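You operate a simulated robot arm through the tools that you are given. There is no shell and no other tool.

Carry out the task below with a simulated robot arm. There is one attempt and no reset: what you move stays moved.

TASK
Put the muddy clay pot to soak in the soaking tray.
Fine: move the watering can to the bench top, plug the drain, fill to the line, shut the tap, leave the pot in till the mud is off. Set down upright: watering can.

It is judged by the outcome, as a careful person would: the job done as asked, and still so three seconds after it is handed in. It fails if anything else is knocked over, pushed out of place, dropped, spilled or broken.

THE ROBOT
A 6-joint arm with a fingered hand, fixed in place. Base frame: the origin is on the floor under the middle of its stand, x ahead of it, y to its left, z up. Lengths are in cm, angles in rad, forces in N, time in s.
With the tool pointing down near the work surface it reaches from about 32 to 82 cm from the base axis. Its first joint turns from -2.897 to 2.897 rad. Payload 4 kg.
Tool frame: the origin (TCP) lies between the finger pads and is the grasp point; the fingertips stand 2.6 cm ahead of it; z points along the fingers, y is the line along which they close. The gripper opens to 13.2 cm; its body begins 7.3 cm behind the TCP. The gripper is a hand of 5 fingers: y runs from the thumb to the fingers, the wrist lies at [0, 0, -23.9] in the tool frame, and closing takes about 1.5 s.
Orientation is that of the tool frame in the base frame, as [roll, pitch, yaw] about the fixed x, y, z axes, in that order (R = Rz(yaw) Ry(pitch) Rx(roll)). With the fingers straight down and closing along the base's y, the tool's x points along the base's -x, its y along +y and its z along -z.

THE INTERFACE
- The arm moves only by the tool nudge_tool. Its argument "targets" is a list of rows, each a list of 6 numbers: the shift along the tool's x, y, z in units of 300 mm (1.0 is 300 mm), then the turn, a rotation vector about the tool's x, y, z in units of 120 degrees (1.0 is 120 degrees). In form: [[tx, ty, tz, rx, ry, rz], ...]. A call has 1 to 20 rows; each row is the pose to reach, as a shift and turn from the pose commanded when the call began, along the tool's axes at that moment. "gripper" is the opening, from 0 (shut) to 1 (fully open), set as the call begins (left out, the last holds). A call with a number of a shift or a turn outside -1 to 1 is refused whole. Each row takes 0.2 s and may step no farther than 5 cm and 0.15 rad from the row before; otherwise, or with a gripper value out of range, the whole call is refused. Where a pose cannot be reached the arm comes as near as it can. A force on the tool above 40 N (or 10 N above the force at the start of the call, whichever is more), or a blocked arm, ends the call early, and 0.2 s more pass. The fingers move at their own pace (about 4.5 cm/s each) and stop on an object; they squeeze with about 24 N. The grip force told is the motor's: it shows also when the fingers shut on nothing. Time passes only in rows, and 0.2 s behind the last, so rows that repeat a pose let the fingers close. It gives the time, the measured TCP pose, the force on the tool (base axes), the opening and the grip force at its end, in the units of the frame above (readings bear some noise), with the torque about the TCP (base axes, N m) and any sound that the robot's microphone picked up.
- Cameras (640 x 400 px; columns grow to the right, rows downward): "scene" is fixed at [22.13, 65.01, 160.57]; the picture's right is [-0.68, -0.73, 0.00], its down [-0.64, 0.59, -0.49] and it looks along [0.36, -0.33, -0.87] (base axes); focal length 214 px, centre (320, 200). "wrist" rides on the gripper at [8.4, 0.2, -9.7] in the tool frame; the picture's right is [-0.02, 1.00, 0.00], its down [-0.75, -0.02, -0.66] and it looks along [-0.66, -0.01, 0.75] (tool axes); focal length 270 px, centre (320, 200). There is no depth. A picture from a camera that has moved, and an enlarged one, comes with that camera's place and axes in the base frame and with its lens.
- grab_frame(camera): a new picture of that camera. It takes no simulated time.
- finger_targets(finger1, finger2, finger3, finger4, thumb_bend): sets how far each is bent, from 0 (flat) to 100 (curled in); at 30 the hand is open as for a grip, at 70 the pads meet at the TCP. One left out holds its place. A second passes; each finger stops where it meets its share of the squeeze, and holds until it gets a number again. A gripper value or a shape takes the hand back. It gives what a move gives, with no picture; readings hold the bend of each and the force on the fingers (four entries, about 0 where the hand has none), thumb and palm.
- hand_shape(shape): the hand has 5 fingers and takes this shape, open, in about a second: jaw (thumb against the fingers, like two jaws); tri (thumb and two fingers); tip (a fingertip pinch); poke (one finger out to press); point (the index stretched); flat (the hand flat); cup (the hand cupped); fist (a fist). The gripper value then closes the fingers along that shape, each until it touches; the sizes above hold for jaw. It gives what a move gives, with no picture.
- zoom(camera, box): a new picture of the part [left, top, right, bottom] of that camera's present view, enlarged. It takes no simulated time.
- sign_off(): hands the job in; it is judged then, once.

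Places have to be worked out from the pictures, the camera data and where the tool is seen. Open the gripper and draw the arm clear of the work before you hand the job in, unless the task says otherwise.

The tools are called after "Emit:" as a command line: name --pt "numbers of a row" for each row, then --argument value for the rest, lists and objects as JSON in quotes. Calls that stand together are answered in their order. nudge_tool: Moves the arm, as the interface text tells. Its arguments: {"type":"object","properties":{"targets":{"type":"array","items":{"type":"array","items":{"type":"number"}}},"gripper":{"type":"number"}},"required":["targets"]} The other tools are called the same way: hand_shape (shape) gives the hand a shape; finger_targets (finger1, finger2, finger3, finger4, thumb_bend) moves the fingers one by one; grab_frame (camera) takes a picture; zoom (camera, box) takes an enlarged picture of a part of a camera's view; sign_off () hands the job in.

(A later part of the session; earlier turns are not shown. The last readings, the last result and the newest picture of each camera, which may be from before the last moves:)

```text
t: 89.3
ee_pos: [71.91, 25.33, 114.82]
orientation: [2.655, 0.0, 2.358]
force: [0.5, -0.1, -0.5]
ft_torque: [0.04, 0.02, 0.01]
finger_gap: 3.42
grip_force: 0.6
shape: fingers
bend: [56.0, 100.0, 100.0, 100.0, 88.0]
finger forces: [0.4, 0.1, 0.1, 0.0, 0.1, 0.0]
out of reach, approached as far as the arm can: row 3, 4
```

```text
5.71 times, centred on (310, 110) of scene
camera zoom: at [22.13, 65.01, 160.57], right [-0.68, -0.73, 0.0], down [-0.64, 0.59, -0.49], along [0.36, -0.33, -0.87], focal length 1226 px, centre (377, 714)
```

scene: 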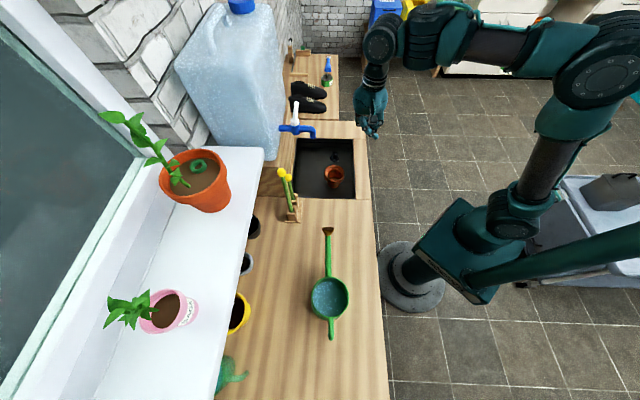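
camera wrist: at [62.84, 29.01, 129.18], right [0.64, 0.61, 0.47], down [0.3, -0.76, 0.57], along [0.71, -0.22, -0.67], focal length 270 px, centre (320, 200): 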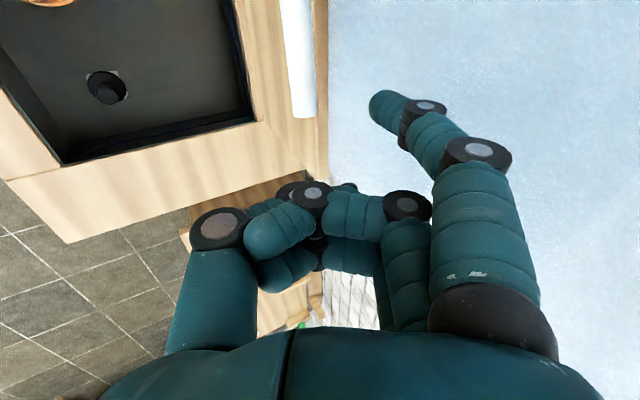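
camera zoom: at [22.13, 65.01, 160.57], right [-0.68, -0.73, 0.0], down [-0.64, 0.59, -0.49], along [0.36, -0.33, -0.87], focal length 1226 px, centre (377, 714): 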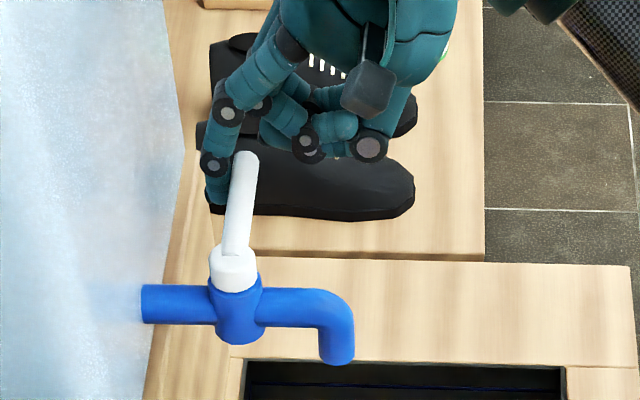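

The index now touches the lever (0.4 N). The arm is near a limit with this tilt, so I'll reduce the tilt as I pull, pivoting the hand about the wrist while following the lever's arc.

Emit:
nudge_tool --pt "-0.0018 -0.02 -0.0107 0.0208 0 0" --pt "-0.0037 -0.04 -0.0213 0.0417 0 0" --pt "0 -0.0623 -0.0365 0.0625 0 0" --pt "0.0037 -0.0843 -0.0517 0.0833 0 0"

Emit:
grab_frame --camera "wrist"

Emit:
zoom --camera "scene" --box '[280, 75, 360, 165]'

```text
t: 90.3
ee_pos: [69.83, 23.39, 115.04]
orientation: [2.827, 0.0, 2.354]
force: [-0.1, -0.1, 0.2]
ft_torque: [0.01, -0.06, -0.02]
finger_gap: 3.41
grip_force: 0.0
shape: fingers
bend: [56.0, 100.0, 100.0, 100.0, 88.0]
finger forces: [0.2, 0.1, 0.0, 0.1, 0.1, 0.0]
```

```text
taken
camera wrist: at [61.84, 27.33, 124.22], right [0.69, 0.66, 0.31], down [0.38, -0.69, 0.62], along [0.62, -0.31, -0.72], focal length 270 px, centre (320, 200)
```

wrist: 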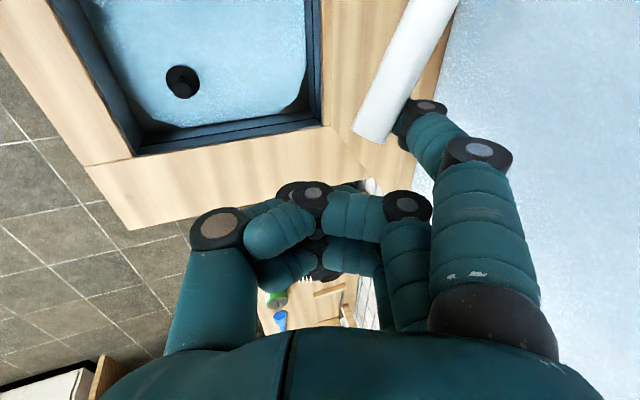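

```text
4.44 times, centred on (320, 120) of scene
camera zoom: at [22.13, 65.01, 160.57], right [-0.68, -0.73, 0.0], down [-0.64, 0.59, -0.49], along [0.36, -0.33, -0.87], focal length 953 px, centre (320, 556)
```

zoom: 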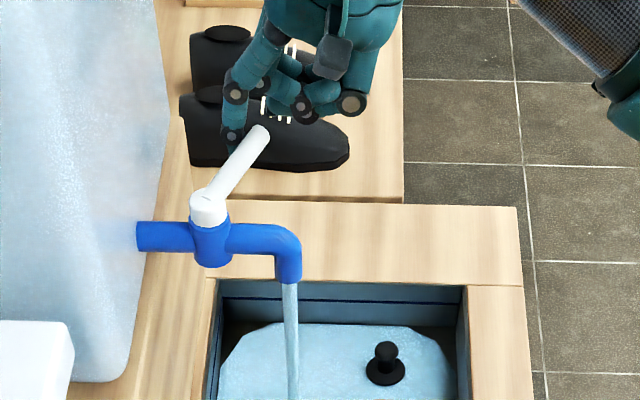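

The lever turns easily and water is running. I'll look closely at the level against the line now.

Emit:
zoom --camera "scene" --box '[285, 130, 365, 205]'

Emit:
zoom --camera "scene" --box '[292, 134, 332, 164]'

```text
5.33 times, centred on (325, 168) of scene
camera zoom: at [22.13, 65.01, 160.57], right [-0.68, -0.73, 0.0], down [-0.64, 0.59, -0.49], along [0.36, -0.33, -0.87], focal length 1144 px, centre (293, 373)
```

zoom: 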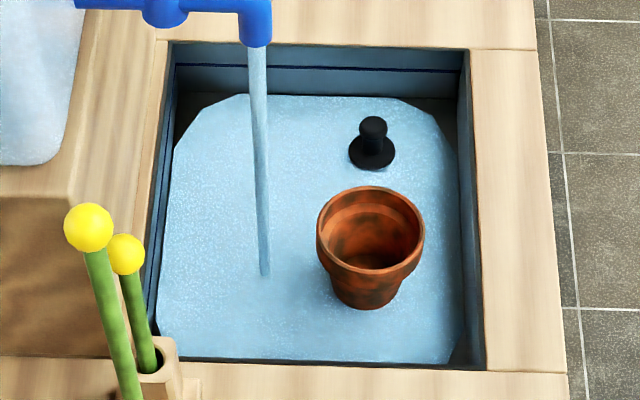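

```text
13.33 times, centred on (312, 149) of scene
camera zoom: at [22.13, 65.01, 160.57], right [-0.68, -0.73, 0.0], down [-0.64, 0.59, -0.49], along [0.36, -0.33, -0.87], focal length 2860 px, centre (427, 880)
```

zoom: 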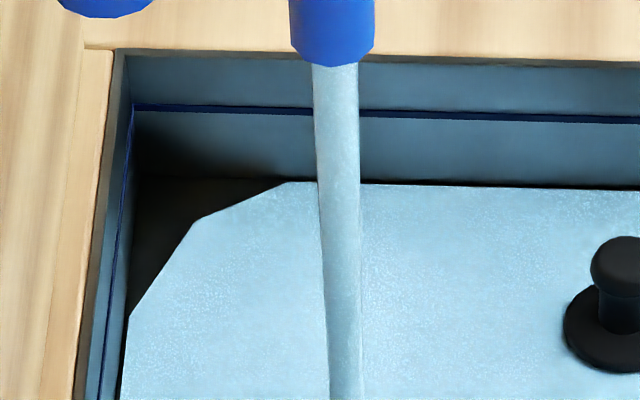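

The water is still only a thin layer; the line is about 3.2 cm above the floor. While it fills, I'll lift the index over the lever so it's ready on the closing side.

Emit:
nudge_tool --pt "0 0.0185 -0.057 0 0 0" --pt "0 0.037 -0.114 0 0 0"

Emit:
zoom --camera "scene" --box '[280, 75, 360, 165]'

Emit:
zoom --camera "scene" --box '[292, 134, 332, 164]'

```text
t: 90.9
ee_pos: [69.81, 23.39, 118.67]
orientation: [2.827, 0.001, 2.356]
force: [0.7, -0.6, 0.0]
ft_torque: [0.03, 0.04, -0.03]
finger_gap: 3.37
grip_force: 0.0
shape: fingers
bend: [56.0, 100.0, 100.0, 100.0, 88.0]
finger forces: [0.0, 0.0, 0.0, 0.0, 0.0, 0.0]
```

```text
4.44 times, centred on (320, 120) of scene
camera zoom: at [22.13, 65.01, 160.57], right [-0.68, -0.73, 0.0], down [-0.64, 0.59, -0.49], along [0.36, -0.33, -0.87], focal length 953 px, centre (320, 556)
```

zoom: 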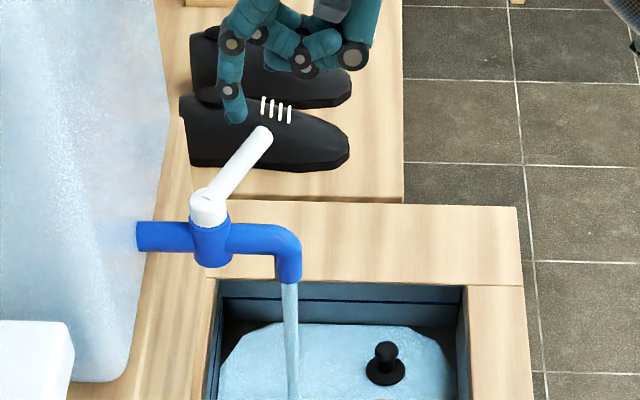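

```text
13.33 times, centred on (312, 149) of scene
camera zoom: at [22.13, 65.01, 160.57], right [-0.68, -0.73, 0.0], down [-0.64, 0.59, -0.49], along [0.36, -0.33, -0.87], focal length 2860 px, centre (427, 880)
```

zoom: 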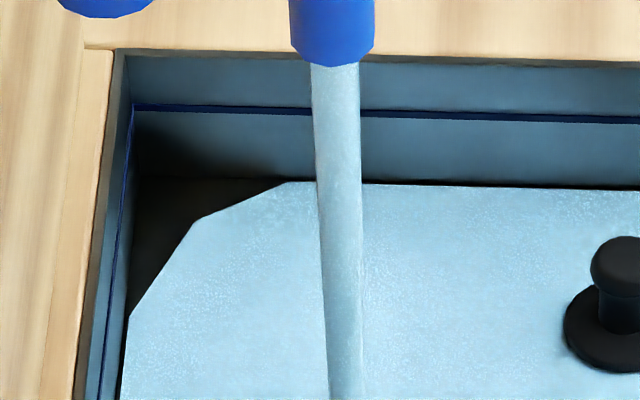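

The lever stays put at about 27° with the flow steady. Now I move the index over it to the robot side, ready to push it shut, then check the level again.

Emit:
nudge_tool --pt "0.027 -0.043 -0.012 0.017 0 0" --pt "0.054 -0.086 -0.024 0.034 0 0" --pt "0.081 -0.129 -0.035 0.05 0 0" --pt "0.081 -0.145 0.015 0.05 0 0" --pt "0.081 -0.1615 0.0657 0.05 0 0"

Emit:
zoom --camera "scene" --box '[280, 75, 360, 165]'

Emit:
zoom --camera "scene" --box '[292, 134, 332, 164]'

Emit:
grab_frame --camera "wrist"

```text
t: 92.1
ee_pos: [65.16, 22.35, 115.25]
orientation: [2.93, 0.0, 2.357]
force: [-0.2, -0.5, -0.7]
ft_torque: [-0.02, 0.05, 0.01]
finger_gap: 3.39
grip_force: 0.0
shape: fingers
bend: [56.0, 100.0, 100.0, 100.0, 88.0]
finger forces: [0.0, 0.0, 0.0, 0.0, 0.0, 0.0]
```

```text
4.44 times, centred on (320, 120) of scene
camera zoom: at [22.13, 65.01, 160.57], right [-0.68, -0.73, 0.0], down [-0.64, 0.59, -0.49], along [0.36, -0.33, -0.87], focal length 953 px, centre (320, 556)
```

zoom: 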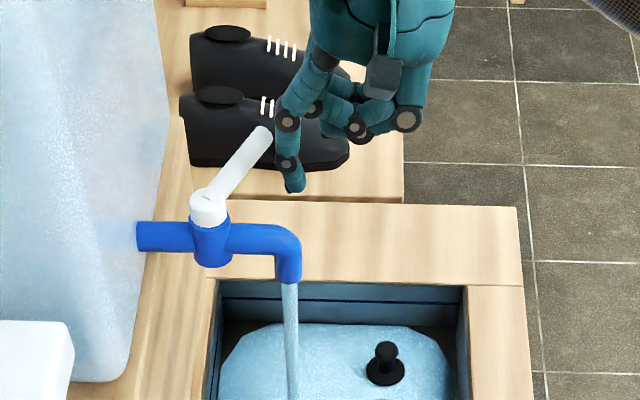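

```text
13.33 times, centred on (312, 149) of scene
camera zoom: at [22.13, 65.01, 160.57], right [-0.68, -0.73, 0.0], down [-0.64, 0.59, -0.49], along [0.36, -0.33, -0.87], focal length 2860 px, centre (427, 880)
```

zoom: 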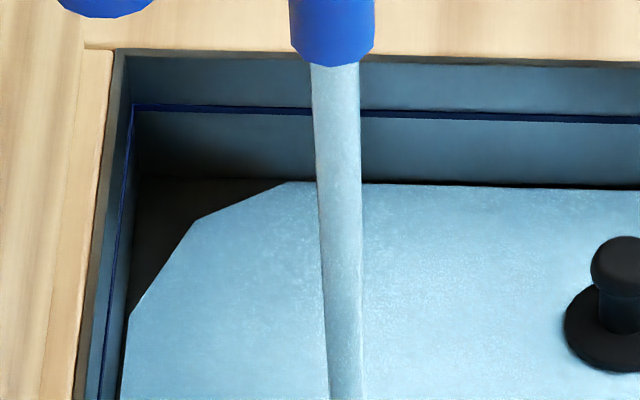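

```text
taken
camera wrist: at [57.86, 26.93, 124.68], right [0.71, 0.68, 0.21], down [0.42, -0.64, 0.64], along [0.57, -0.36, -0.74], focal length 270 px, centre (320, 200)
```

wrist: 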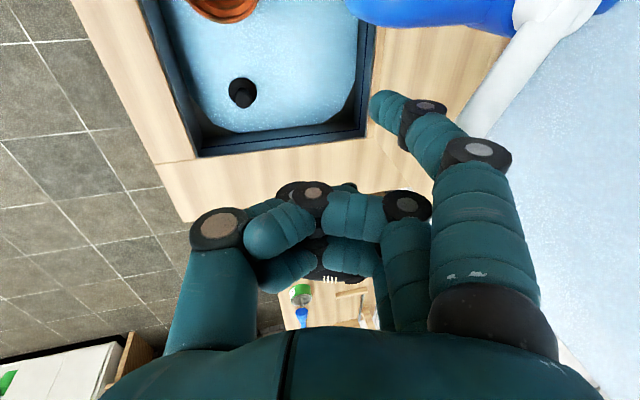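

The index is poised in front of the lever and the level has hardly risen in 2 s. I'll wait 2 s in place and re-measure.

Emit:
nudge_tool --pt "0 0 0 0 0 0" --pt "0 0 0 0 0 0" --pt "0 0 0 0 0 0" --pt "0 0 0 0 0 0" --pt "0 0 0 0 0 0" --pt "0 0 0 0 0 0" --pt "0 0 0 0 0 0" --pt "0 0 0 0 0 0" --pt "0 0 0 0 0 0" --pt "0 0 0 0 0 0"

Emit:
zoom --camera "scene" --box '[292, 134, 332, 164]'

Emit:
zoom --camera "scene" --box '[285, 130, 365, 205]'

```text
t: 94.3
ee_pos: [65.07, 22.37, 115.29]
orientation: [2.93, 0.001, 2.356]
force: [-1.6, -0.1, 0.3]
ft_torque: [0.01, -0.01, -0.02]
finger_gap: 3.42
grip_force: 0.1
shape: fingers
bend: [56.0, 100.0, 100.0, 100.0, 88.0]
finger forces: [0.1, 0.0, 0.1, 0.0, 0.1, 0.0]
```

```text
13.33 times, centred on (312, 149) of scene
camera zoom: at [22.13, 65.01, 160.57], right [-0.68, -0.73, 0.0], down [-0.64, 0.59, -0.49], along [0.36, -0.33, -0.87], focal length 2860 px, centre (427, 880)
```

zoom: 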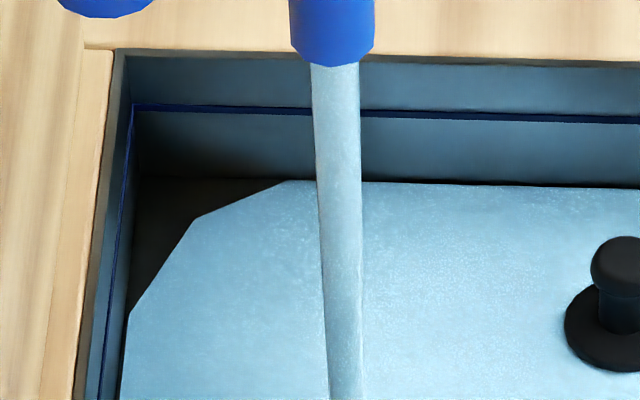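

```text
5.33 times, centred on (325, 168) of scene
camera zoom: at [22.13, 65.01, 160.57], right [-0.68, -0.73, 0.0], down [-0.64, 0.59, -0.49], along [0.36, -0.33, -0.87], focal length 1144 px, centre (293, 373)
```

zoom: 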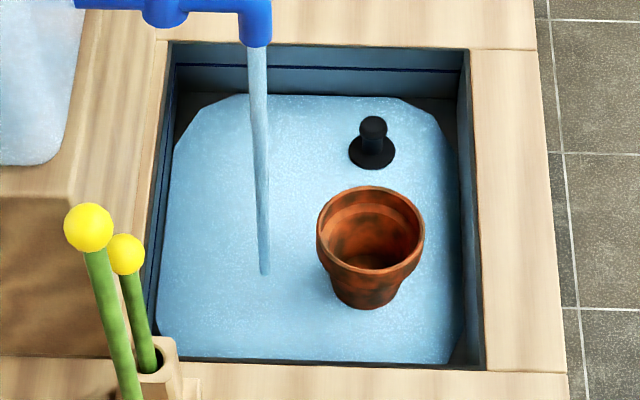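

The rise is very slow at this opening. I'll wait 4 s more to measure the rate before deciding whether to open further.

Emit:
nudge_tool --pt "0 0 0 0 0 0" --pt "0 0 0 0 0 0" --pt "0 0 0 0 0 0" --pt "0 0 0 0 0 0" --pt "0 0 0 0 0 0" --pt "0 0 0 0 0 0" --pt "0 0 0 0 0 0" --pt "0 0 0 0 0 0" --pt "0 0 0 0 0 0" --pt "0 0 0 0 0 0" --pt "0 0 0 0 0 0" --pt "0 0 0 0 0 0" --pt "0 0 0 0 0 0" --pt "0 0 0 0 0 0" --pt "0 0 0 0 0 0" --pt "0 0 0 0 0 0" --pt "0 0 0 0 0 0" --pt "0 0 0 0 0 0" --pt "0 0 0 0 0 0"

Emit:
zoom --camera "scene" --box '[292, 134, 332, 164]'

Emit:
zoom --camera "scene" --box '[320, 140, 360, 170]'

```text
t: 98.3
ee_pos: [65.05, 22.28, 115.19]
orientation: [2.93, 0.001, 2.356]
force: [-0.3, -0.3, -0.1]
ft_torque: [0.01, -0.01, -0.02]
finger_gap: 3.38
grip_force: 0.0
shape: fingers
bend: [56.0, 100.0, 100.0, 100.0, 88.0]
finger forces: [0.1, 0.0, 0.1, 0.0, 0.0, 0.0]
```

```text
13.33 times, centred on (312, 149) of scene
camera zoom: at [22.13, 65.01, 160.57], right [-0.68, -0.73, 0.0], down [-0.64, 0.59, -0.49], along [0.36, -0.33, -0.87], focal length 2860 px, centre (427, 880)
```

zoom: 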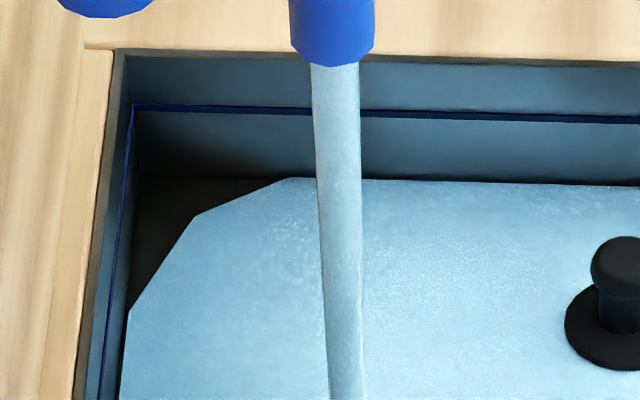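

```text
13.33 times, centred on (340, 155) of scene
camera zoom: at [22.13, 65.01, 160.57], right [-0.68, -0.73, 0.0], down [-0.64, 0.59, -0.49], along [0.36, -0.33, -0.87], focal length 2860 px, centre (53, 800)
```

zoom: 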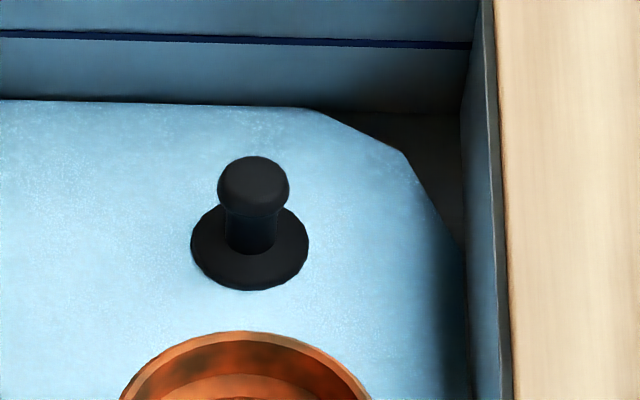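

The level rises only about 0.25 mm/s at this opening, so filling would take around two minutes. I'll open the lever further: back over it to the wall side and pull.

Emit:
nudge_tool --pt "0 0.0236 -0.111 0 0 0" --pt "-0.0487 0.1063 -0.0933 -0.0333 0 0" --pt "-0.0953 0.1833 -0.07 -0.0667 0 0" --pt "-0.0953 0.1733 -0.0073 -0.0667 0 0" --pt "-0.0953 0.1623 0.0447 -0.0667 0 0"

Emit:
zoom --camera "scene" --box '[280, 75, 360, 165]'

Emit:
grab_frame --camera "wrist"

```text
t: 99.5
ee_pos: [70.97, 23.89, 114.97]
orientation: [2.791, 0.001, 2.356]
force: [0.0, 0.0, 0.4]
ft_torque: [0.0, -0.01, 0.0]
finger_gap: 3.4
grip_force: 0.1
shape: fingers
bend: [56.0, 100.0, 100.0, 100.0, 88.0]
finger forces: [0.1, 0.0, 0.0, 0.0, 0.0, 0.0]
```

```text
4.44 times, centred on (320, 120) of scene
camera zoom: at [22.13, 65.01, 160.57], right [-0.68, -0.73, 0.0], down [-0.64, 0.59, -0.49], along [0.36, -0.33, -0.87], focal length 953 px, centre (320, 556)
```

zoom: 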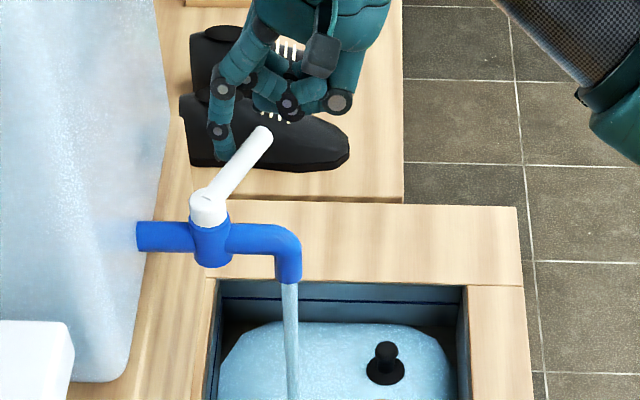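

```text
taken
camera wrist: at [62.68, 27.54, 124.03], right [0.68, 0.65, 0.34], down [0.36, -0.7, 0.61], along [0.64, -0.29, -0.71], focal length 270 px, centre (320, 200)
```

wrist: 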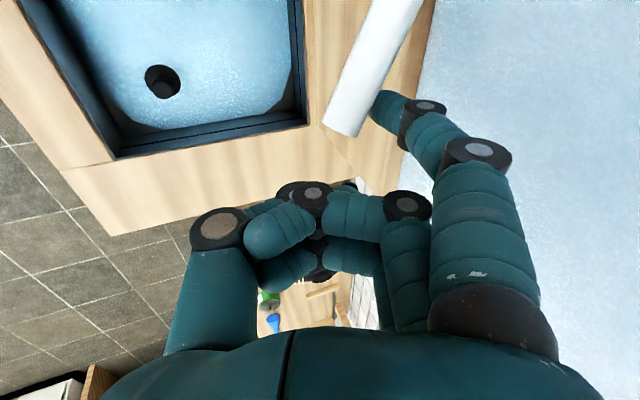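

The index is behind the lever again. Pulling it open along its arc to about 80°.

Emit:
nudge_tool --pt "0.014 -0.035 -0.015 0.021 0 0" --pt "0.028 -0.0703 -0.0302 0.0417 0 0" --pt "0.043 -0.0914 -0.0405 0.0542 0 0" --pt "0.058 -0.1124 -0.0508 0.0667 0 0" --pt "0.078 -0.129 -0.0595 0.079 0 0" --pt "0.098 -0.1452 -0.0681 0.0917 0 0" --pt "0.117 -0.154 -0.073 0.096 0 0" --pt "0.1363 -0.1628 -0.078 0.1 0 0"

Emit:
zoom --camera "scene" --box '[280, 75, 360, 165]'

Emit:
zoom --camera "scene" --box '[292, 134, 332, 164]'

```text
t: 101.3
ee_pos: [64.08, 22.91, 115.59]
orientation: [3.0, 0.0, 2.357]
force: [0.2, 0.0, 0.1]
ft_torque: [-0.01, -0.03, -0.02]
finger_gap: 3.38
grip_force: 0.1
shape: fingers
bend: [56.0, 100.0, 100.0, 100.0, 88.0]
finger forces: [0.3, 0.0, 0.0, 0.0, 0.1, 0.0]
```

```text
4.44 times, centred on (320, 120) of scene
camera zoom: at [22.13, 65.01, 160.57], right [-0.68, -0.73, 0.0], down [-0.64, 0.59, -0.49], along [0.36, -0.33, -0.87], focal length 953 px, centre (320, 556)
```

zoom: 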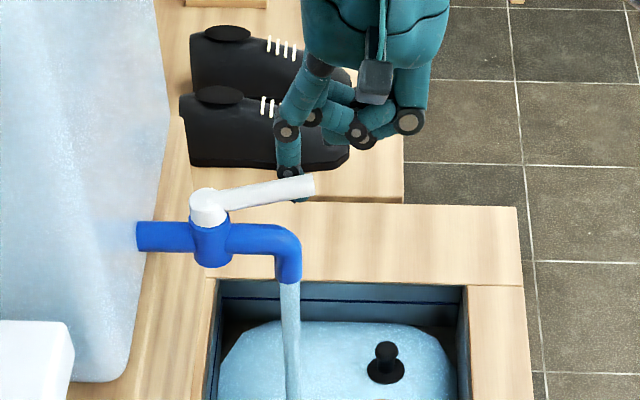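

```text
13.33 times, centred on (312, 149) of scene
camera zoom: at [22.13, 65.01, 160.57], right [-0.68, -0.73, 0.0], down [-0.64, 0.59, -0.49], along [0.36, -0.33, -0.87], focal length 2860 px, centre (427, 880)
```

zoom: 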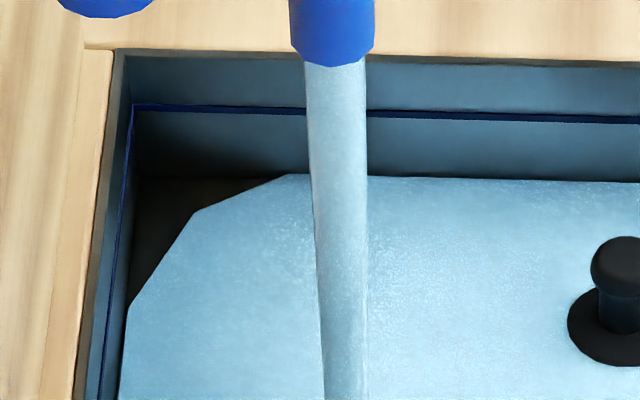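

The lever is now at about 78° and the stream is wider. I'll hop the index over to the closing side of the lever, then measure the fill rate.

Emit:
nudge_tool --pt "0 0.016 -0.1122 0 0 0" --pt "0.064 0.0145 -0.1125 0 0 0" --pt "0.1283 0.0127 -0.1127 0 0 0" --pt "0.1283 0.0047 -0.056 0 0 0" --pt "0.1283 -0.0033 -0.0005 0 0 0"

Emit:
zoom --camera "scene" --box '[280, 75, 360, 165]'

Emit:
zoom --camera "scene" --box '[292, 134, 332, 164]'

```text
t: 102.5
ee_pos: [61.31, 25.51, 115.54]
orientation: [3.0, 0.0, 2.355]
force: [0.4, -0.4, -0.1]
ft_torque: [0.02, 0.0, -0.03]
finger_gap: 3.39
grip_force: 0.0
shape: fingers
bend: [56.0, 100.0, 100.0, 100.0, 88.0]
finger forces: [0.0, 0.0, 0.1, 0.0, 0.1, 0.1]
```

```text
4.44 times, centred on (320, 120) of scene
camera zoom: at [22.13, 65.01, 160.57], right [-0.68, -0.73, 0.0], down [-0.64, 0.59, -0.49], along [0.36, -0.33, -0.87], focal length 953 px, centre (320, 556)
```

zoom: 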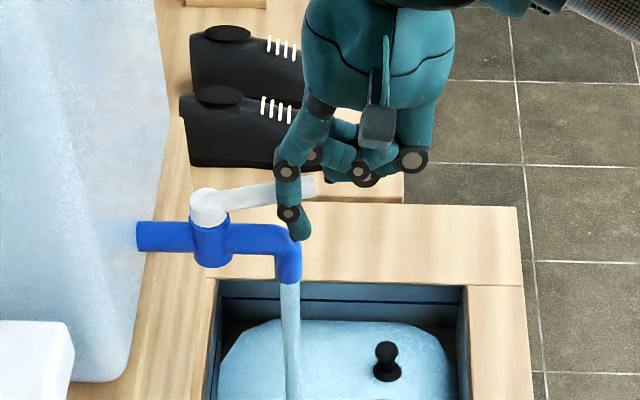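

```text
13.33 times, centred on (312, 149) of scene
camera zoom: at [22.13, 65.01, 160.57], right [-0.68, -0.73, 0.0], down [-0.64, 0.59, -0.49], along [0.36, -0.33, -0.87], focal length 2860 px, centre (427, 880)
```

zoom: 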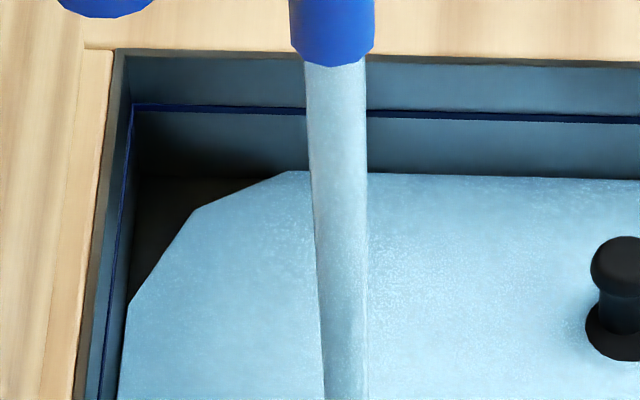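

The index is in front of the lever, ready to push it shut. I'll wait 4 s and measure the level again.

Emit:
nudge_tool --pt "0 0 0 0 0 0" --pt "0 0 0 0 0 0" --pt "0 0 0 0 0 0" --pt "0 0 0 0 0 0" --pt "0 0 0 0 0 0" --pt "0 0 0 0 0 0" --pt "0 0 0 0 0 0" --pt "0 0 0 0 0 0" --pt "0 0 0 0 0 0" --pt "0 0 0 0 0 0" --pt "0 0 0 0 0 0" --pt "0 0 0 0 0 0" --pt "0 0 0 0 0 0" --pt "0 0 0 0 0 0" --pt "0 0 0 0 0 0" --pt "0 0 0 0 0 0" --pt "0 0 0 0 0 0" --pt "0 0 0 0 0 0" --pt "0 0 0 0 0 0"

Emit:
zoom --camera "scene" --box '[292, 134, 332, 164]'

Emit:
zoom --camera "scene" --box '[285, 130, 365, 205]'

```text
t: 106.5
ee_pos: [61.29, 25.41, 115.42]
orientation: [2.999, 0.001, 2.357]
force: [0.2, 0.0, 0.4]
ft_torque: [-0.04, -0.01, 0.01]
finger_gap: 3.38
grip_force: 0.0
shape: fingers
bend: [56.0, 100.0, 100.0, 100.0, 88.0]
finger forces: [0.0, 0.0, 0.0, 0.1, 0.1, 0.1]
```

```text
13.33 times, centred on (312, 149) of scene
camera zoom: at [22.13, 65.01, 160.57], right [-0.68, -0.73, 0.0], down [-0.64, 0.59, -0.49], along [0.36, -0.33, -0.87], focal length 2860 px, centre (427, 880)
```

zoom: 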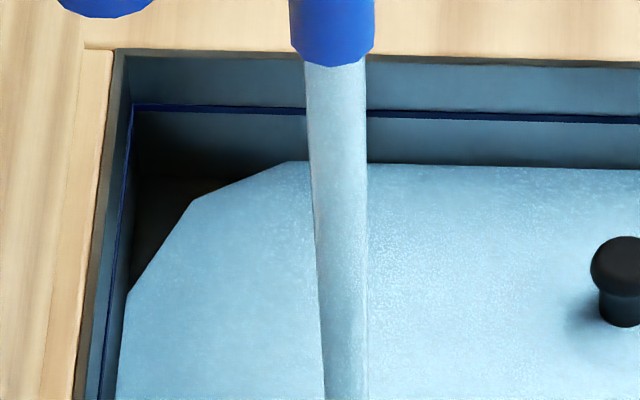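

```text
5.33 times, centred on (325, 168) of scene
camera zoom: at [22.13, 65.01, 160.57], right [-0.68, -0.73, 0.0], down [-0.64, 0.59, -0.49], along [0.36, -0.33, -0.87], focal length 1144 px, centre (293, 373)
```

zoom: 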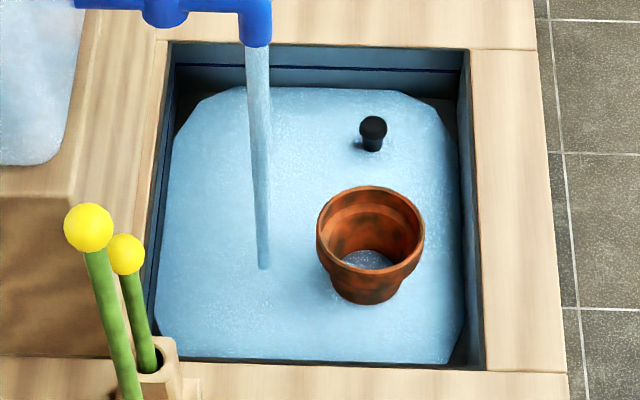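

The level rises about 1.15 mm/s now (surface about 83.45, line about 85.75), so roughly 20 s remain. I'll wait 8 s and check.

Emit:
nudge_tool --pt "0 0 0 0 0 0" --pt "0 0 0 0 0 0" --pt "0 0 0 0 0 0" --pt "0 0 0 0 0 0" --pt "0 0 0 0 0 0" --pt "0 0 0 0 0 0" --pt "0 0 0 0 0 0" --pt "0 0 0 0 0 0" --pt "0 0 0 0 0 0" --pt "0 0 0 0 0 0" --pt "0 0 0 0 0 0" --pt "0 0 0 0 0 0" --pt "0 0 0 0 0 0" --pt "0 0 0 0 0 0" --pt "0 0 0 0 0 0" --pt "0 0 0 0 0 0" --pt "0 0 0 0 0 0" --pt "0 0 0 0 0 0" --pt "0 0 0 0 0 0"

Emit:
nudge_tool --pt "0 0 0 0 0 0" --pt "0 0 0 0 0 0" --pt "0 0 0 0 0 0" --pt "0 0 0 0 0 0" --pt "0 0 0 0 0 0" --pt "0 0 0 0 0 0" --pt "0 0 0 0 0 0" --pt "0 0 0 0 0 0" --pt "0 0 0 0 0 0" --pt "0 0 0 0 0 0" --pt "0 0 0 0 0 0" --pt "0 0 0 0 0 0" --pt "0 0 0 0 0 0" --pt "0 0 0 0 0 0" --pt "0 0 0 0 0 0" --pt "0 0 0 0 0 0" --pt "0 0 0 0 0 0" --pt "0 0 0 0 0 0" --pt "0 0 0 0 0 0"

Emit:
zoom --camera "scene" --box '[292, 134, 332, 164]'

Emit:
zoom --camera "scene" --box '[285, 130, 365, 205]'

```text
t: 110.5
ee_pos: [61.34, 25.47, 115.48]
orientation: [3.0, -0.001, 2.356]
force: [0.1, -1.0, -0.4]
ft_torque: [0.0, -0.01, -0.02]
finger_gap: 3.39
grip_force: 0.1
shape: fingers
bend: [56.0, 100.0, 100.0, 100.0, 88.0]
finger forces: [0.0, 0.0, 0.1, 0.0, 0.1, 0.0]
```

```text
t: 114.5
ee_pos: [61.42, 25.46, 115.53]
orientation: [3.001, -0.001, 2.354]
force: [0.1, -0.2, -0.1]
ft_torque: [0.04, -0.01, -0.03]
finger_gap: 3.39
grip_force: 0.1
shape: fingers
bend: [56.0, 100.0, 100.0, 100.0, 88.0]
finger forces: [0.1, 0.1, 0.0, 0.1, 0.0, 0.1]
```

```text
13.33 times, centred on (312, 149) of scene
camera zoom: at [22.13, 65.01, 160.57], right [-0.68, -0.73, 0.0], down [-0.64, 0.59, -0.49], along [0.36, -0.33, -0.87], focal length 2860 px, centre (427, 880)
```

zoom: 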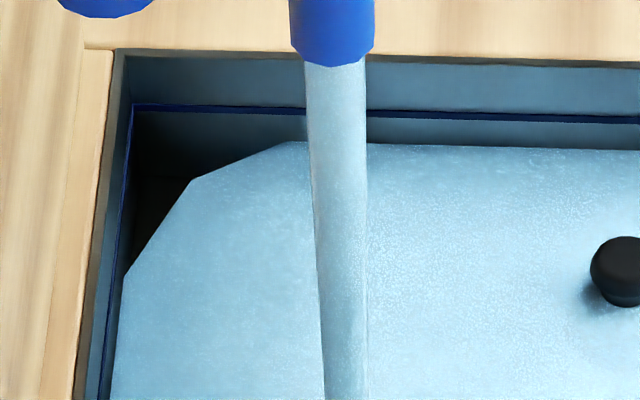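

```text
5.33 times, centred on (325, 168) of scene
camera zoom: at [22.13, 65.01, 160.57], right [-0.68, -0.73, 0.0], down [-0.64, 0.59, -0.49], along [0.36, -0.33, -0.87], focal length 1144 px, centre (293, 373)
```

zoom: 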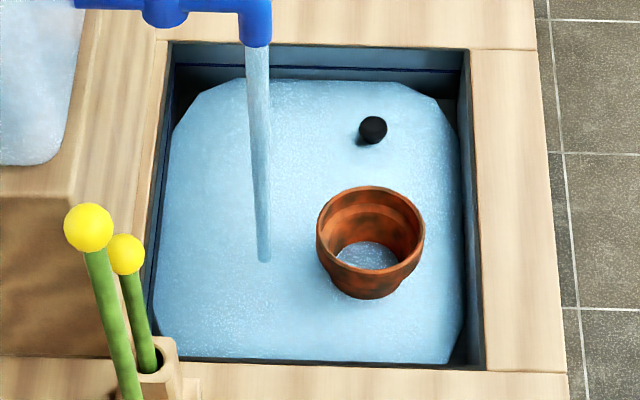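

On schedule at 2.5 px/s, with about 11 s left. I'll wait 7 s more and check again.

Emit:
nudge_tool --pt "0 0 0 0 0 0" --pt "0 0 0 0 0 0" --pt "0 0 0 0 0 0" --pt "0 0 0 0 0 0" --pt "0 0 0 0 0 0" --pt "0 0 0 0 0 0" --pt "0 0 0 0 0 0" --pt "0 0 0 0 0 0" --pt "0 0 0 0 0 0" --pt "0 0 0 0 0 0" --pt "0 0 0 0 0 0" --pt "0 0 0 0 0 0" --pt "0 0 0 0 0 0" --pt "0 0 0 0 0 0" --pt "0 0 0 0 0 0" --pt "0 0 0 0 0 0"

Emit:
nudge_tool --pt "0 0 0 0 0 0" --pt "0 0 0 0 0 0" --pt "0 0 0 0 0 0" --pt "0 0 0 0 0 0" --pt "0 0 0 0 0 0" --pt "0 0 0 0 0 0" --pt "0 0 0 0 0 0" --pt "0 0 0 0 0 0" --pt "0 0 0 0 0 0" --pt "0 0 0 0 0 0" --pt "0 0 0 0 0 0" --pt "0 0 0 0 0 0" --pt "0 0 0 0 0 0" --pt "0 0 0 0 0 0" --pt "0 0 0 0 0 0" --pt "0 0 0 0 0 0" --pt "0 0 0 0 0 0"

Emit:
zoom --camera "scene" --box '[292, 134, 332, 164]'

Emit:
zoom --camera "scene" --box '[280, 75, 360, 165]'

```text
t: 117.9
ee_pos: [61.37, 25.58, 115.5]
orientation: [3.001, -0.001, 2.356]
force: [0.4, 0.2, 0.1]
ft_torque: [-0.02, -0.01, 0.02]
finger_gap: 3.38
grip_force: 0.1
shape: fingers
bend: [56.0, 100.0, 100.0, 100.0, 88.0]
finger forces: [0.0, 0.0, 0.0, 0.1, 0.0, 0.1]
```

```text
t: 121.5
ee_pos: [61.31, 25.44, 115.55]
orientation: [3.001, 0.0, 2.356]
force: [-0.5, 1.0, -0.2]
ft_torque: [0.0, 0.02, -0.02]
finger_gap: 3.38
grip_force: 0.0
shape: fingers
bend: [56.0, 100.0, 100.0, 100.0, 88.0]
finger forces: [0.1, 0.0, 0.0, 0.0, 0.0, 0.0]
```

```text
13.33 times, centred on (312, 149) of scene
camera zoom: at [22.13, 65.01, 160.57], right [-0.68, -0.73, 0.0], down [-0.64, 0.59, -0.49], along [0.36, -0.33, -0.87], focal length 2860 px, centre (427, 880)
```

zoom: 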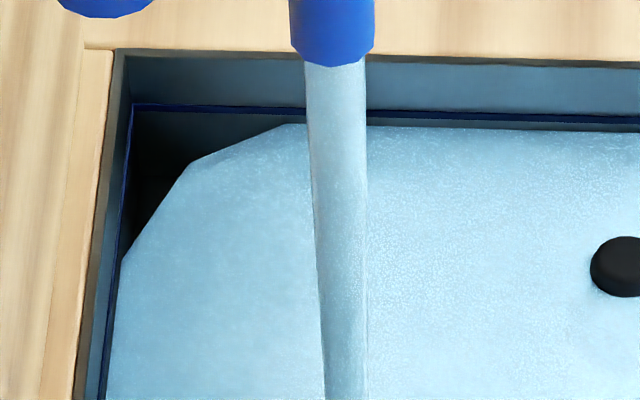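

```text
4.44 times, centred on (320, 120) of scene
camera zoom: at [22.13, 65.01, 160.57], right [-0.68, -0.73, 0.0], down [-0.64, 0.59, -0.49], along [0.36, -0.33, -0.87], focal length 953 px, centre (320, 556)
```

zoom: 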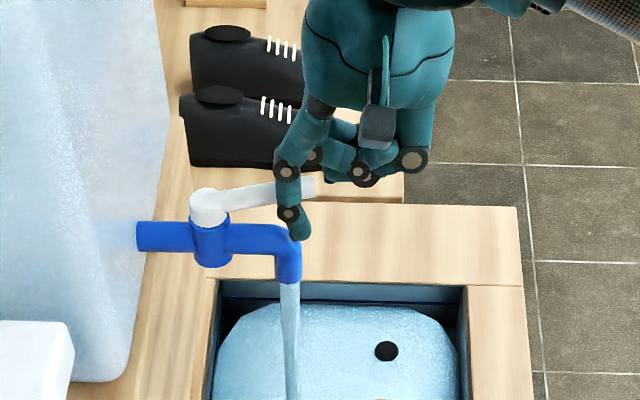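

About 8–9 px (3.4 s) remain. I'll wait 1.8 s, take one more reading, then close.

Emit:
nudge_tool --pt "0 0 0 0 0 0" --pt "0 0 0 0 0 0" --pt "0 0 0 0 0 0" --pt "0 0 0 0 0 0" --pt "0 0 0 0 0 0" --pt "0 0 0 0 0 0" --pt "0 0 0 0 0 0" --pt "0 0 0 0 0 0"

Emit:
zoom --camera "scene" --box '[292, 134, 332, 164]'

Emit:
zoom --camera "scene" --box '[315, 135, 335, 150]'

Emit:
zoom --camera "scene" --box '[285, 180, 325, 205]'

```text
t: 123.3
ee_pos: [61.37, 25.45, 115.5]
orientation: [3.001, 0.0, 2.356]
force: [-0.5, 0.2, 0.6]
ft_torque: [0.01, 0.02, -0.01]
finger_gap: 3.41
grip_force: 0.1
shape: fingers
bend: [56.0, 100.0, 100.0, 100.0, 88.0]
finger forces: [0.0, 0.0, 0.0, 0.0, 0.1, 0.0]
```

```text
13.33 times, centred on (312, 149) of scene
camera zoom: at [22.13, 65.01, 160.57], right [-0.68, -0.73, 0.0], down [-0.64, 0.59, -0.49], along [0.36, -0.33, -0.87], focal length 2860 px, centre (427, 880)
```

zoom: 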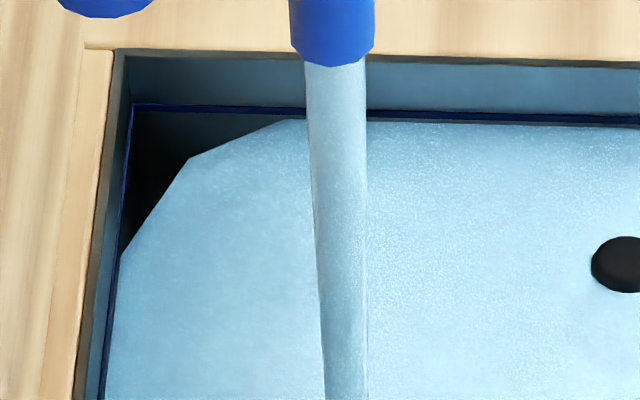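

```text
16.00 times, centred on (325, 142) of scene
camera zoom: at [22.13, 65.01, 160.57], right [-0.68, -0.73, 0.0], down [-0.64, 0.59, -0.49], along [0.36, -0.33, -0.87], focal length 3432 px, centre (240, 1120)
```

zoom: 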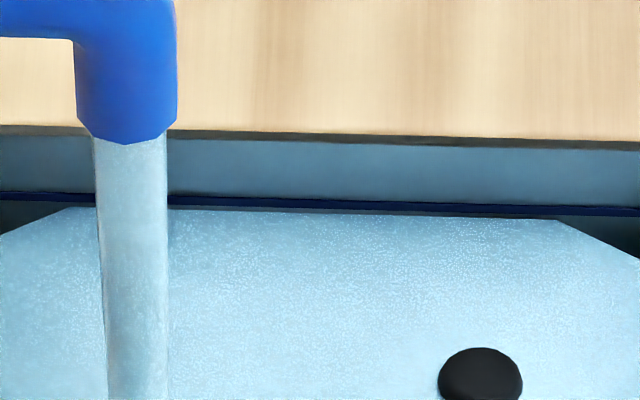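

```text
16.00 times, centred on (305, 192) of scene
camera zoom: at [22.13, 65.01, 160.57], right [-0.68, -0.73, 0.0], down [-0.64, 0.59, -0.49], along [0.36, -0.33, -0.87], focal length 3432 px, centre (560, 320)
```

zoom: 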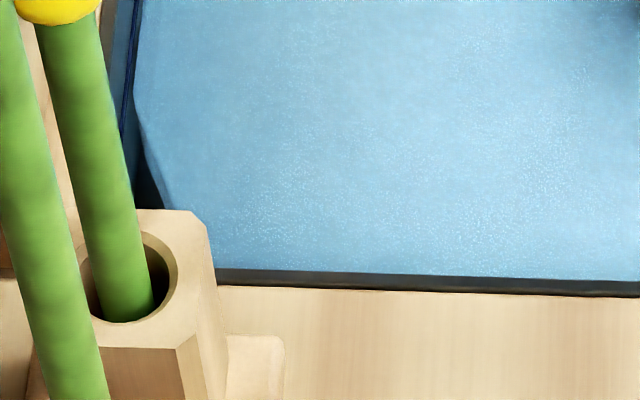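

The water edge is only a few pixels below the line, so it's time to close. I'll push the lever back along its arc to shut.

Emit:
nudge_tool --pt "0 0 0 0 0 0" --pt "-0.038 0.002 0 0 0 0" --pt "-0.0713 0.0053 0.0008 0 0 0" --pt "-0.108 0.01 0.003 0 0 0" --pt "-0.1497 0.0295 0.0076 -0.0167 0 0" --pt "-0.1913 0.0604 0.0153 -0.033 0 0" --pt "-0.223 0.0991 0.0276 -0.0575 0 0" --pt "-0.238 0.1317 0.0356 -0.075 0 0" --pt "-0.2413 0.158 0.0393 -0.0825 0 0"

Emit:
zoom --camera "scene" --box '[280, 75, 360, 165]'

Emit:
zoom --camera "scene" --box '[315, 135, 335, 150]'

```text
t: 125.3
ee_pos: [69.89, 23.88, 115.24]
orientation: [2.825, 0.001, 2.355]
force: [-6.4, -3.5, 4.2]
ft_torque: [0.22, -0.07, 0.35]
finger_gap: 3.1
grip_force: 4.2
shape: fingers
bend: [59.0, 100.0, 100.0, 100.0, 88.0]
finger forces: [7.5, 0.0, 0.0, 0.1, 0.0, 0.0]
```

```text
4.44 times, centred on (320, 120) of scene
camera zoom: at [22.13, 65.01, 160.57], right [-0.68, -0.73, 0.0], down [-0.64, 0.59, -0.49], along [0.36, -0.33, -0.87], focal length 953 px, centre (320, 556)
```

zoom: 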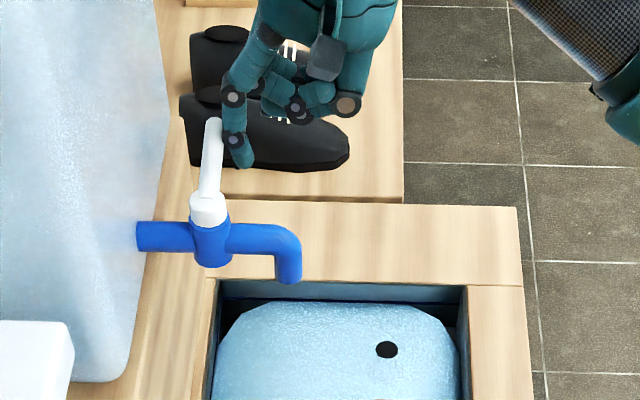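

```text
16.00 times, centred on (325, 142) of scene
camera zoom: at [22.13, 65.01, 160.57], right [-0.68, -0.73, 0.0], down [-0.64, 0.59, -0.49], along [0.36, -0.33, -0.87], focal length 3432 px, centre (240, 1120)
```

zoom: 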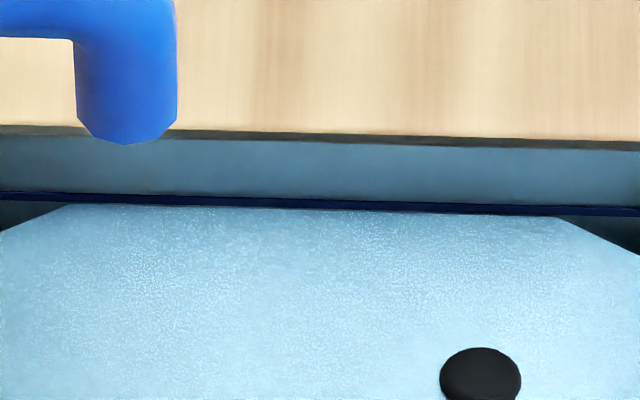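

The stream has stopped, the lever is back at its closed stop, and the water edge sits at the line. I'll back the finger off the lever and rise clear.

Emit:
nudge_tool --pt "0 -0.032 -0.0103 0 0 0" --pt "0 -0.0634 -0.0206 0 0 0" --pt "0 -0.043 -0.084 0 0 0" --pt "0 -0.022 -0.147 0 0 0" --pt "0 -0.13 -0.2 0.03 0 0" --pt "0 -0.25 -0.23 0.06 0 0" --pt "0 -0.37 -0.26 0.1 0 0" --pt "0 -0.47 -0.28 0.13 0 0"

Emit:
grab_frame --camera "scene"

Emit:
zoom --camera "scene" --box '[275, 90, 375, 205]'

Emit:
zoom --camera "scene" --box '[315, 135, 335, 150]'

```text
t: 127.1
ee_pos: [58.56, 12.18, 118.34]
orientation: [3.1, 0.0, 2.355]
force: [-1.4, -0.9, -0.3]
ft_torque: [0.02, -0.01, 0.0]
finger_gap: 3.33
grip_force: 0.1
shape: fingers
bend: [56.0, 100.0, 100.0, 100.0, 88.0]
finger forces: [0.0, 0.0, 0.0, 0.0, 0.1, 0.0]
```

```text
taken
```

scene: 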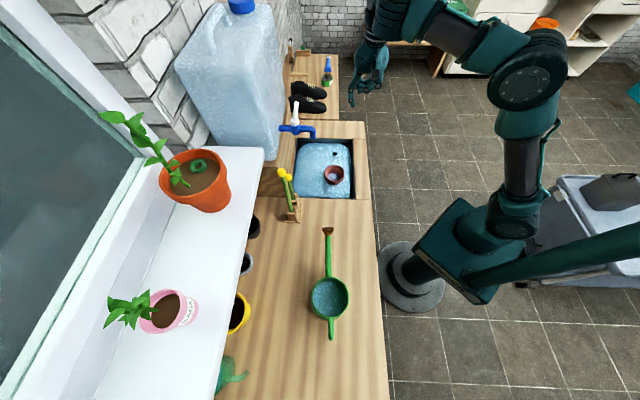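

```text
3.48 times, centred on (325, 148) of scene
camera zoom: at [22.13, 65.01, 160.57], right [-0.68, -0.73, 0.0], down [-0.64, 0.59, -0.49], along [0.36, -0.33, -0.87], focal length 746 px, centre (303, 383)
```

zoom: 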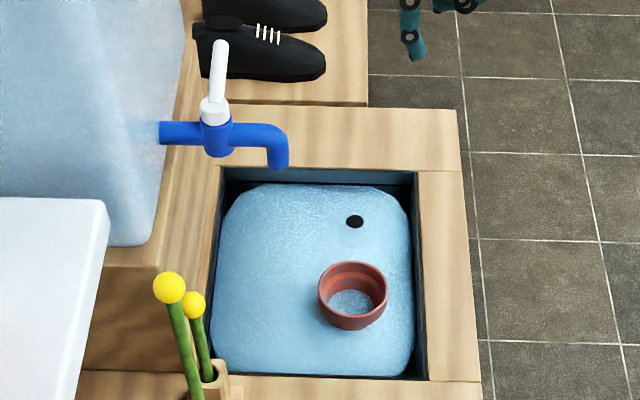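

```text
16.00 times, centred on (325, 142) of scene
camera zoom: at [22.13, 65.01, 160.57], right [-0.68, -0.73, 0.0], down [-0.64, 0.59, -0.49], along [0.36, -0.33, -0.87], focal length 3432 px, centre (240, 1120)
```

zoom: 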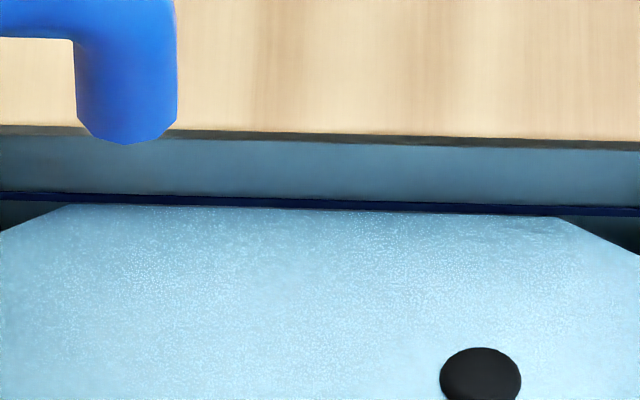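

The level holds at the line and the tap is shut. I'll zoom in on the pot to see the state of the mud.

Emit:
zoom --camera "scene" --box '[318, 158, 350, 192]'

Emit:
zoom --camera "scene" --box '[290, 130, 360, 200]'

```text
11.76 times, centred on (334, 175) of scene
camera zoom: at [22.13, 65.01, 160.57], right [-0.68, -0.73, 0.0], down [-0.64, 0.59, -0.49], along [0.36, -0.33, -0.87], focal length 2523 px, centre (155, 494)
```

zoom: 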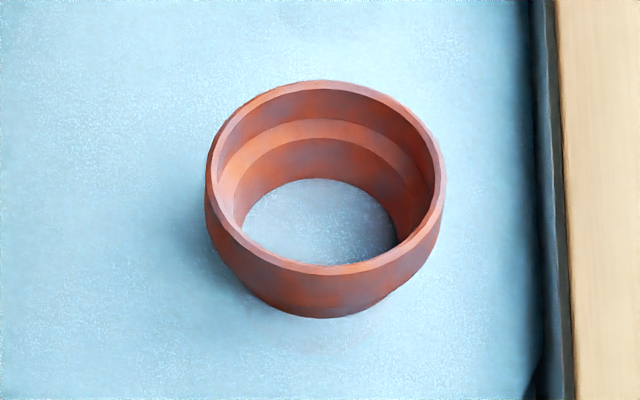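

```text
5.71 times, centred on (325, 165) of scene
camera zoom: at [22.13, 65.01, 160.57], right [-0.68, -0.73, 0.0], down [-0.64, 0.59, -0.49], along [0.36, -0.33, -0.87], focal length 1226 px, centre (291, 400)
```

zoom: 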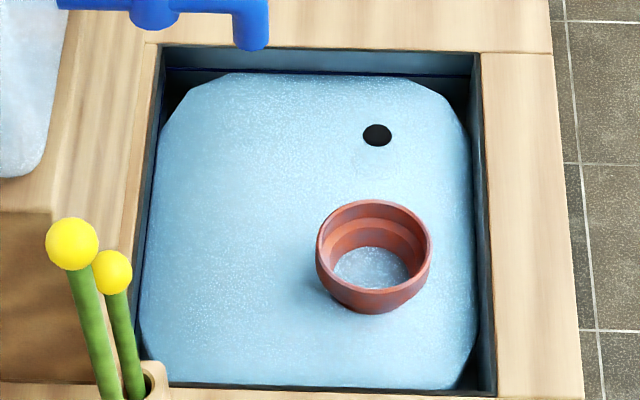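

The mud is fading as the pot soaks, though faint patches remain. I'll open the hand, draw back clear of the bench while time passes, and keep watching.

Emit:
hand_shape --shape "jaw"

Emit:
nudge_tool --pt "0.02 -0.05 -0.06 0.02 0 0" --pt "0.04 -0.1 -0.12 0.02 0 0" --pt "0.06 -0.16 -0.18 0.02 0 0" --pt "0.08 -0.22 -0.24 0.02 0 0" --pt "0.1 -0.28 -0.3 0.02 0 0" --pt "0.1 -0.33 -0.35 0.02 0 0" --pt "0.1 -0.33 -0.35 0.02 0 0" --pt "0.1 -0.33 -0.35 0.02 0 0" --pt "0.1 -0.33 -0.35 0.02 0 0" --pt "0.1 -0.33 -0.35 0.02 0 0" --pt "0.1 -0.33 -0.35 0.02 0 0" --pt "0.1 -0.33 -0.35 0.02 0 0" --pt "0.1 -0.33 -0.35 0.02 0 0" --pt "0.1 -0.33 -0.35 0.02 0 0"

Emit:
zoom --camera "scene" --box '[318, 158, 350, 192]'

Emit:
grab_frame --camera "scene"

Emit:
zoom --camera "scene" --box '[315, 135, 335, 150]'

```text
t: 128.0
ee_pos: [58.64, 12.36, 118.47]
orientation: [3.1, -0.001, 2.355]
force: [0.3, 0.8, -0.5]
ft_torque: [0.01, -0.02, -0.03]
finger_gap: 13.19
grip_force: 0.0
shape: jaw
bend: [30.0, 30.0, 30.0, 30.0, 30.0]
finger forces: [0.0, 0.1, 0.0, 0.1, 0.0, 0.1]
```

```text
t: 131.0
ee_pos: [49.51, 7.68, 128.71]
orientation: [-3.141, 0.0, 2.357]
force: [0.3, 0.4, 0.4]
ft_torque: [-0.01, -0.01, 0.02]
finger_gap: 13.16
grip_force: 0.0
shape: jaw
bend: [30.0, 30.0, 30.0, 30.0, 30.0]
finger forces: [0.0, 0.1, 0.0, 0.1, 0.1, 0.1]
out of reach, approached as far as the arm can: row 1
```

```text
11.76 times, centred on (334, 175) of scene
camera zoom: at [22.13, 65.01, 160.57], right [-0.68, -0.73, 0.0], down [-0.64, 0.59, -0.49], along [0.36, -0.33, -0.87], focal length 2523 px, centre (155, 494)
```

zoom: 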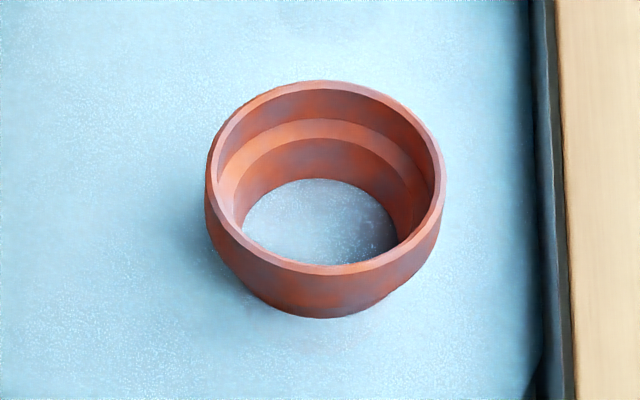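

```text
taken
```

scene: 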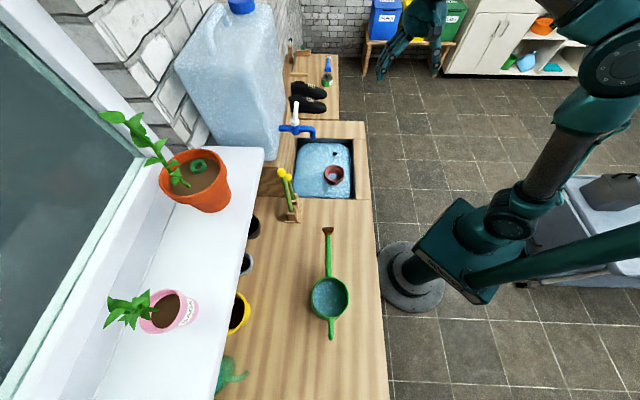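

```text
16.00 times, centred on (325, 142) of scene
camera zoom: at [22.13, 65.01, 160.57], right [-0.68, -0.73, 0.0], down [-0.64, 0.59, -0.49], along [0.36, -0.33, -0.87], focal length 3432 px, centre (240, 1120)
```

zoom: 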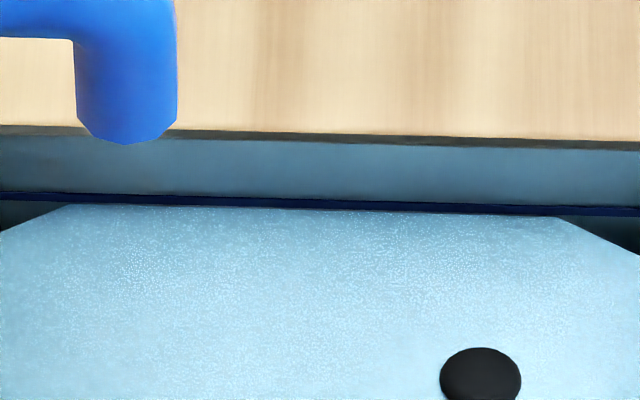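

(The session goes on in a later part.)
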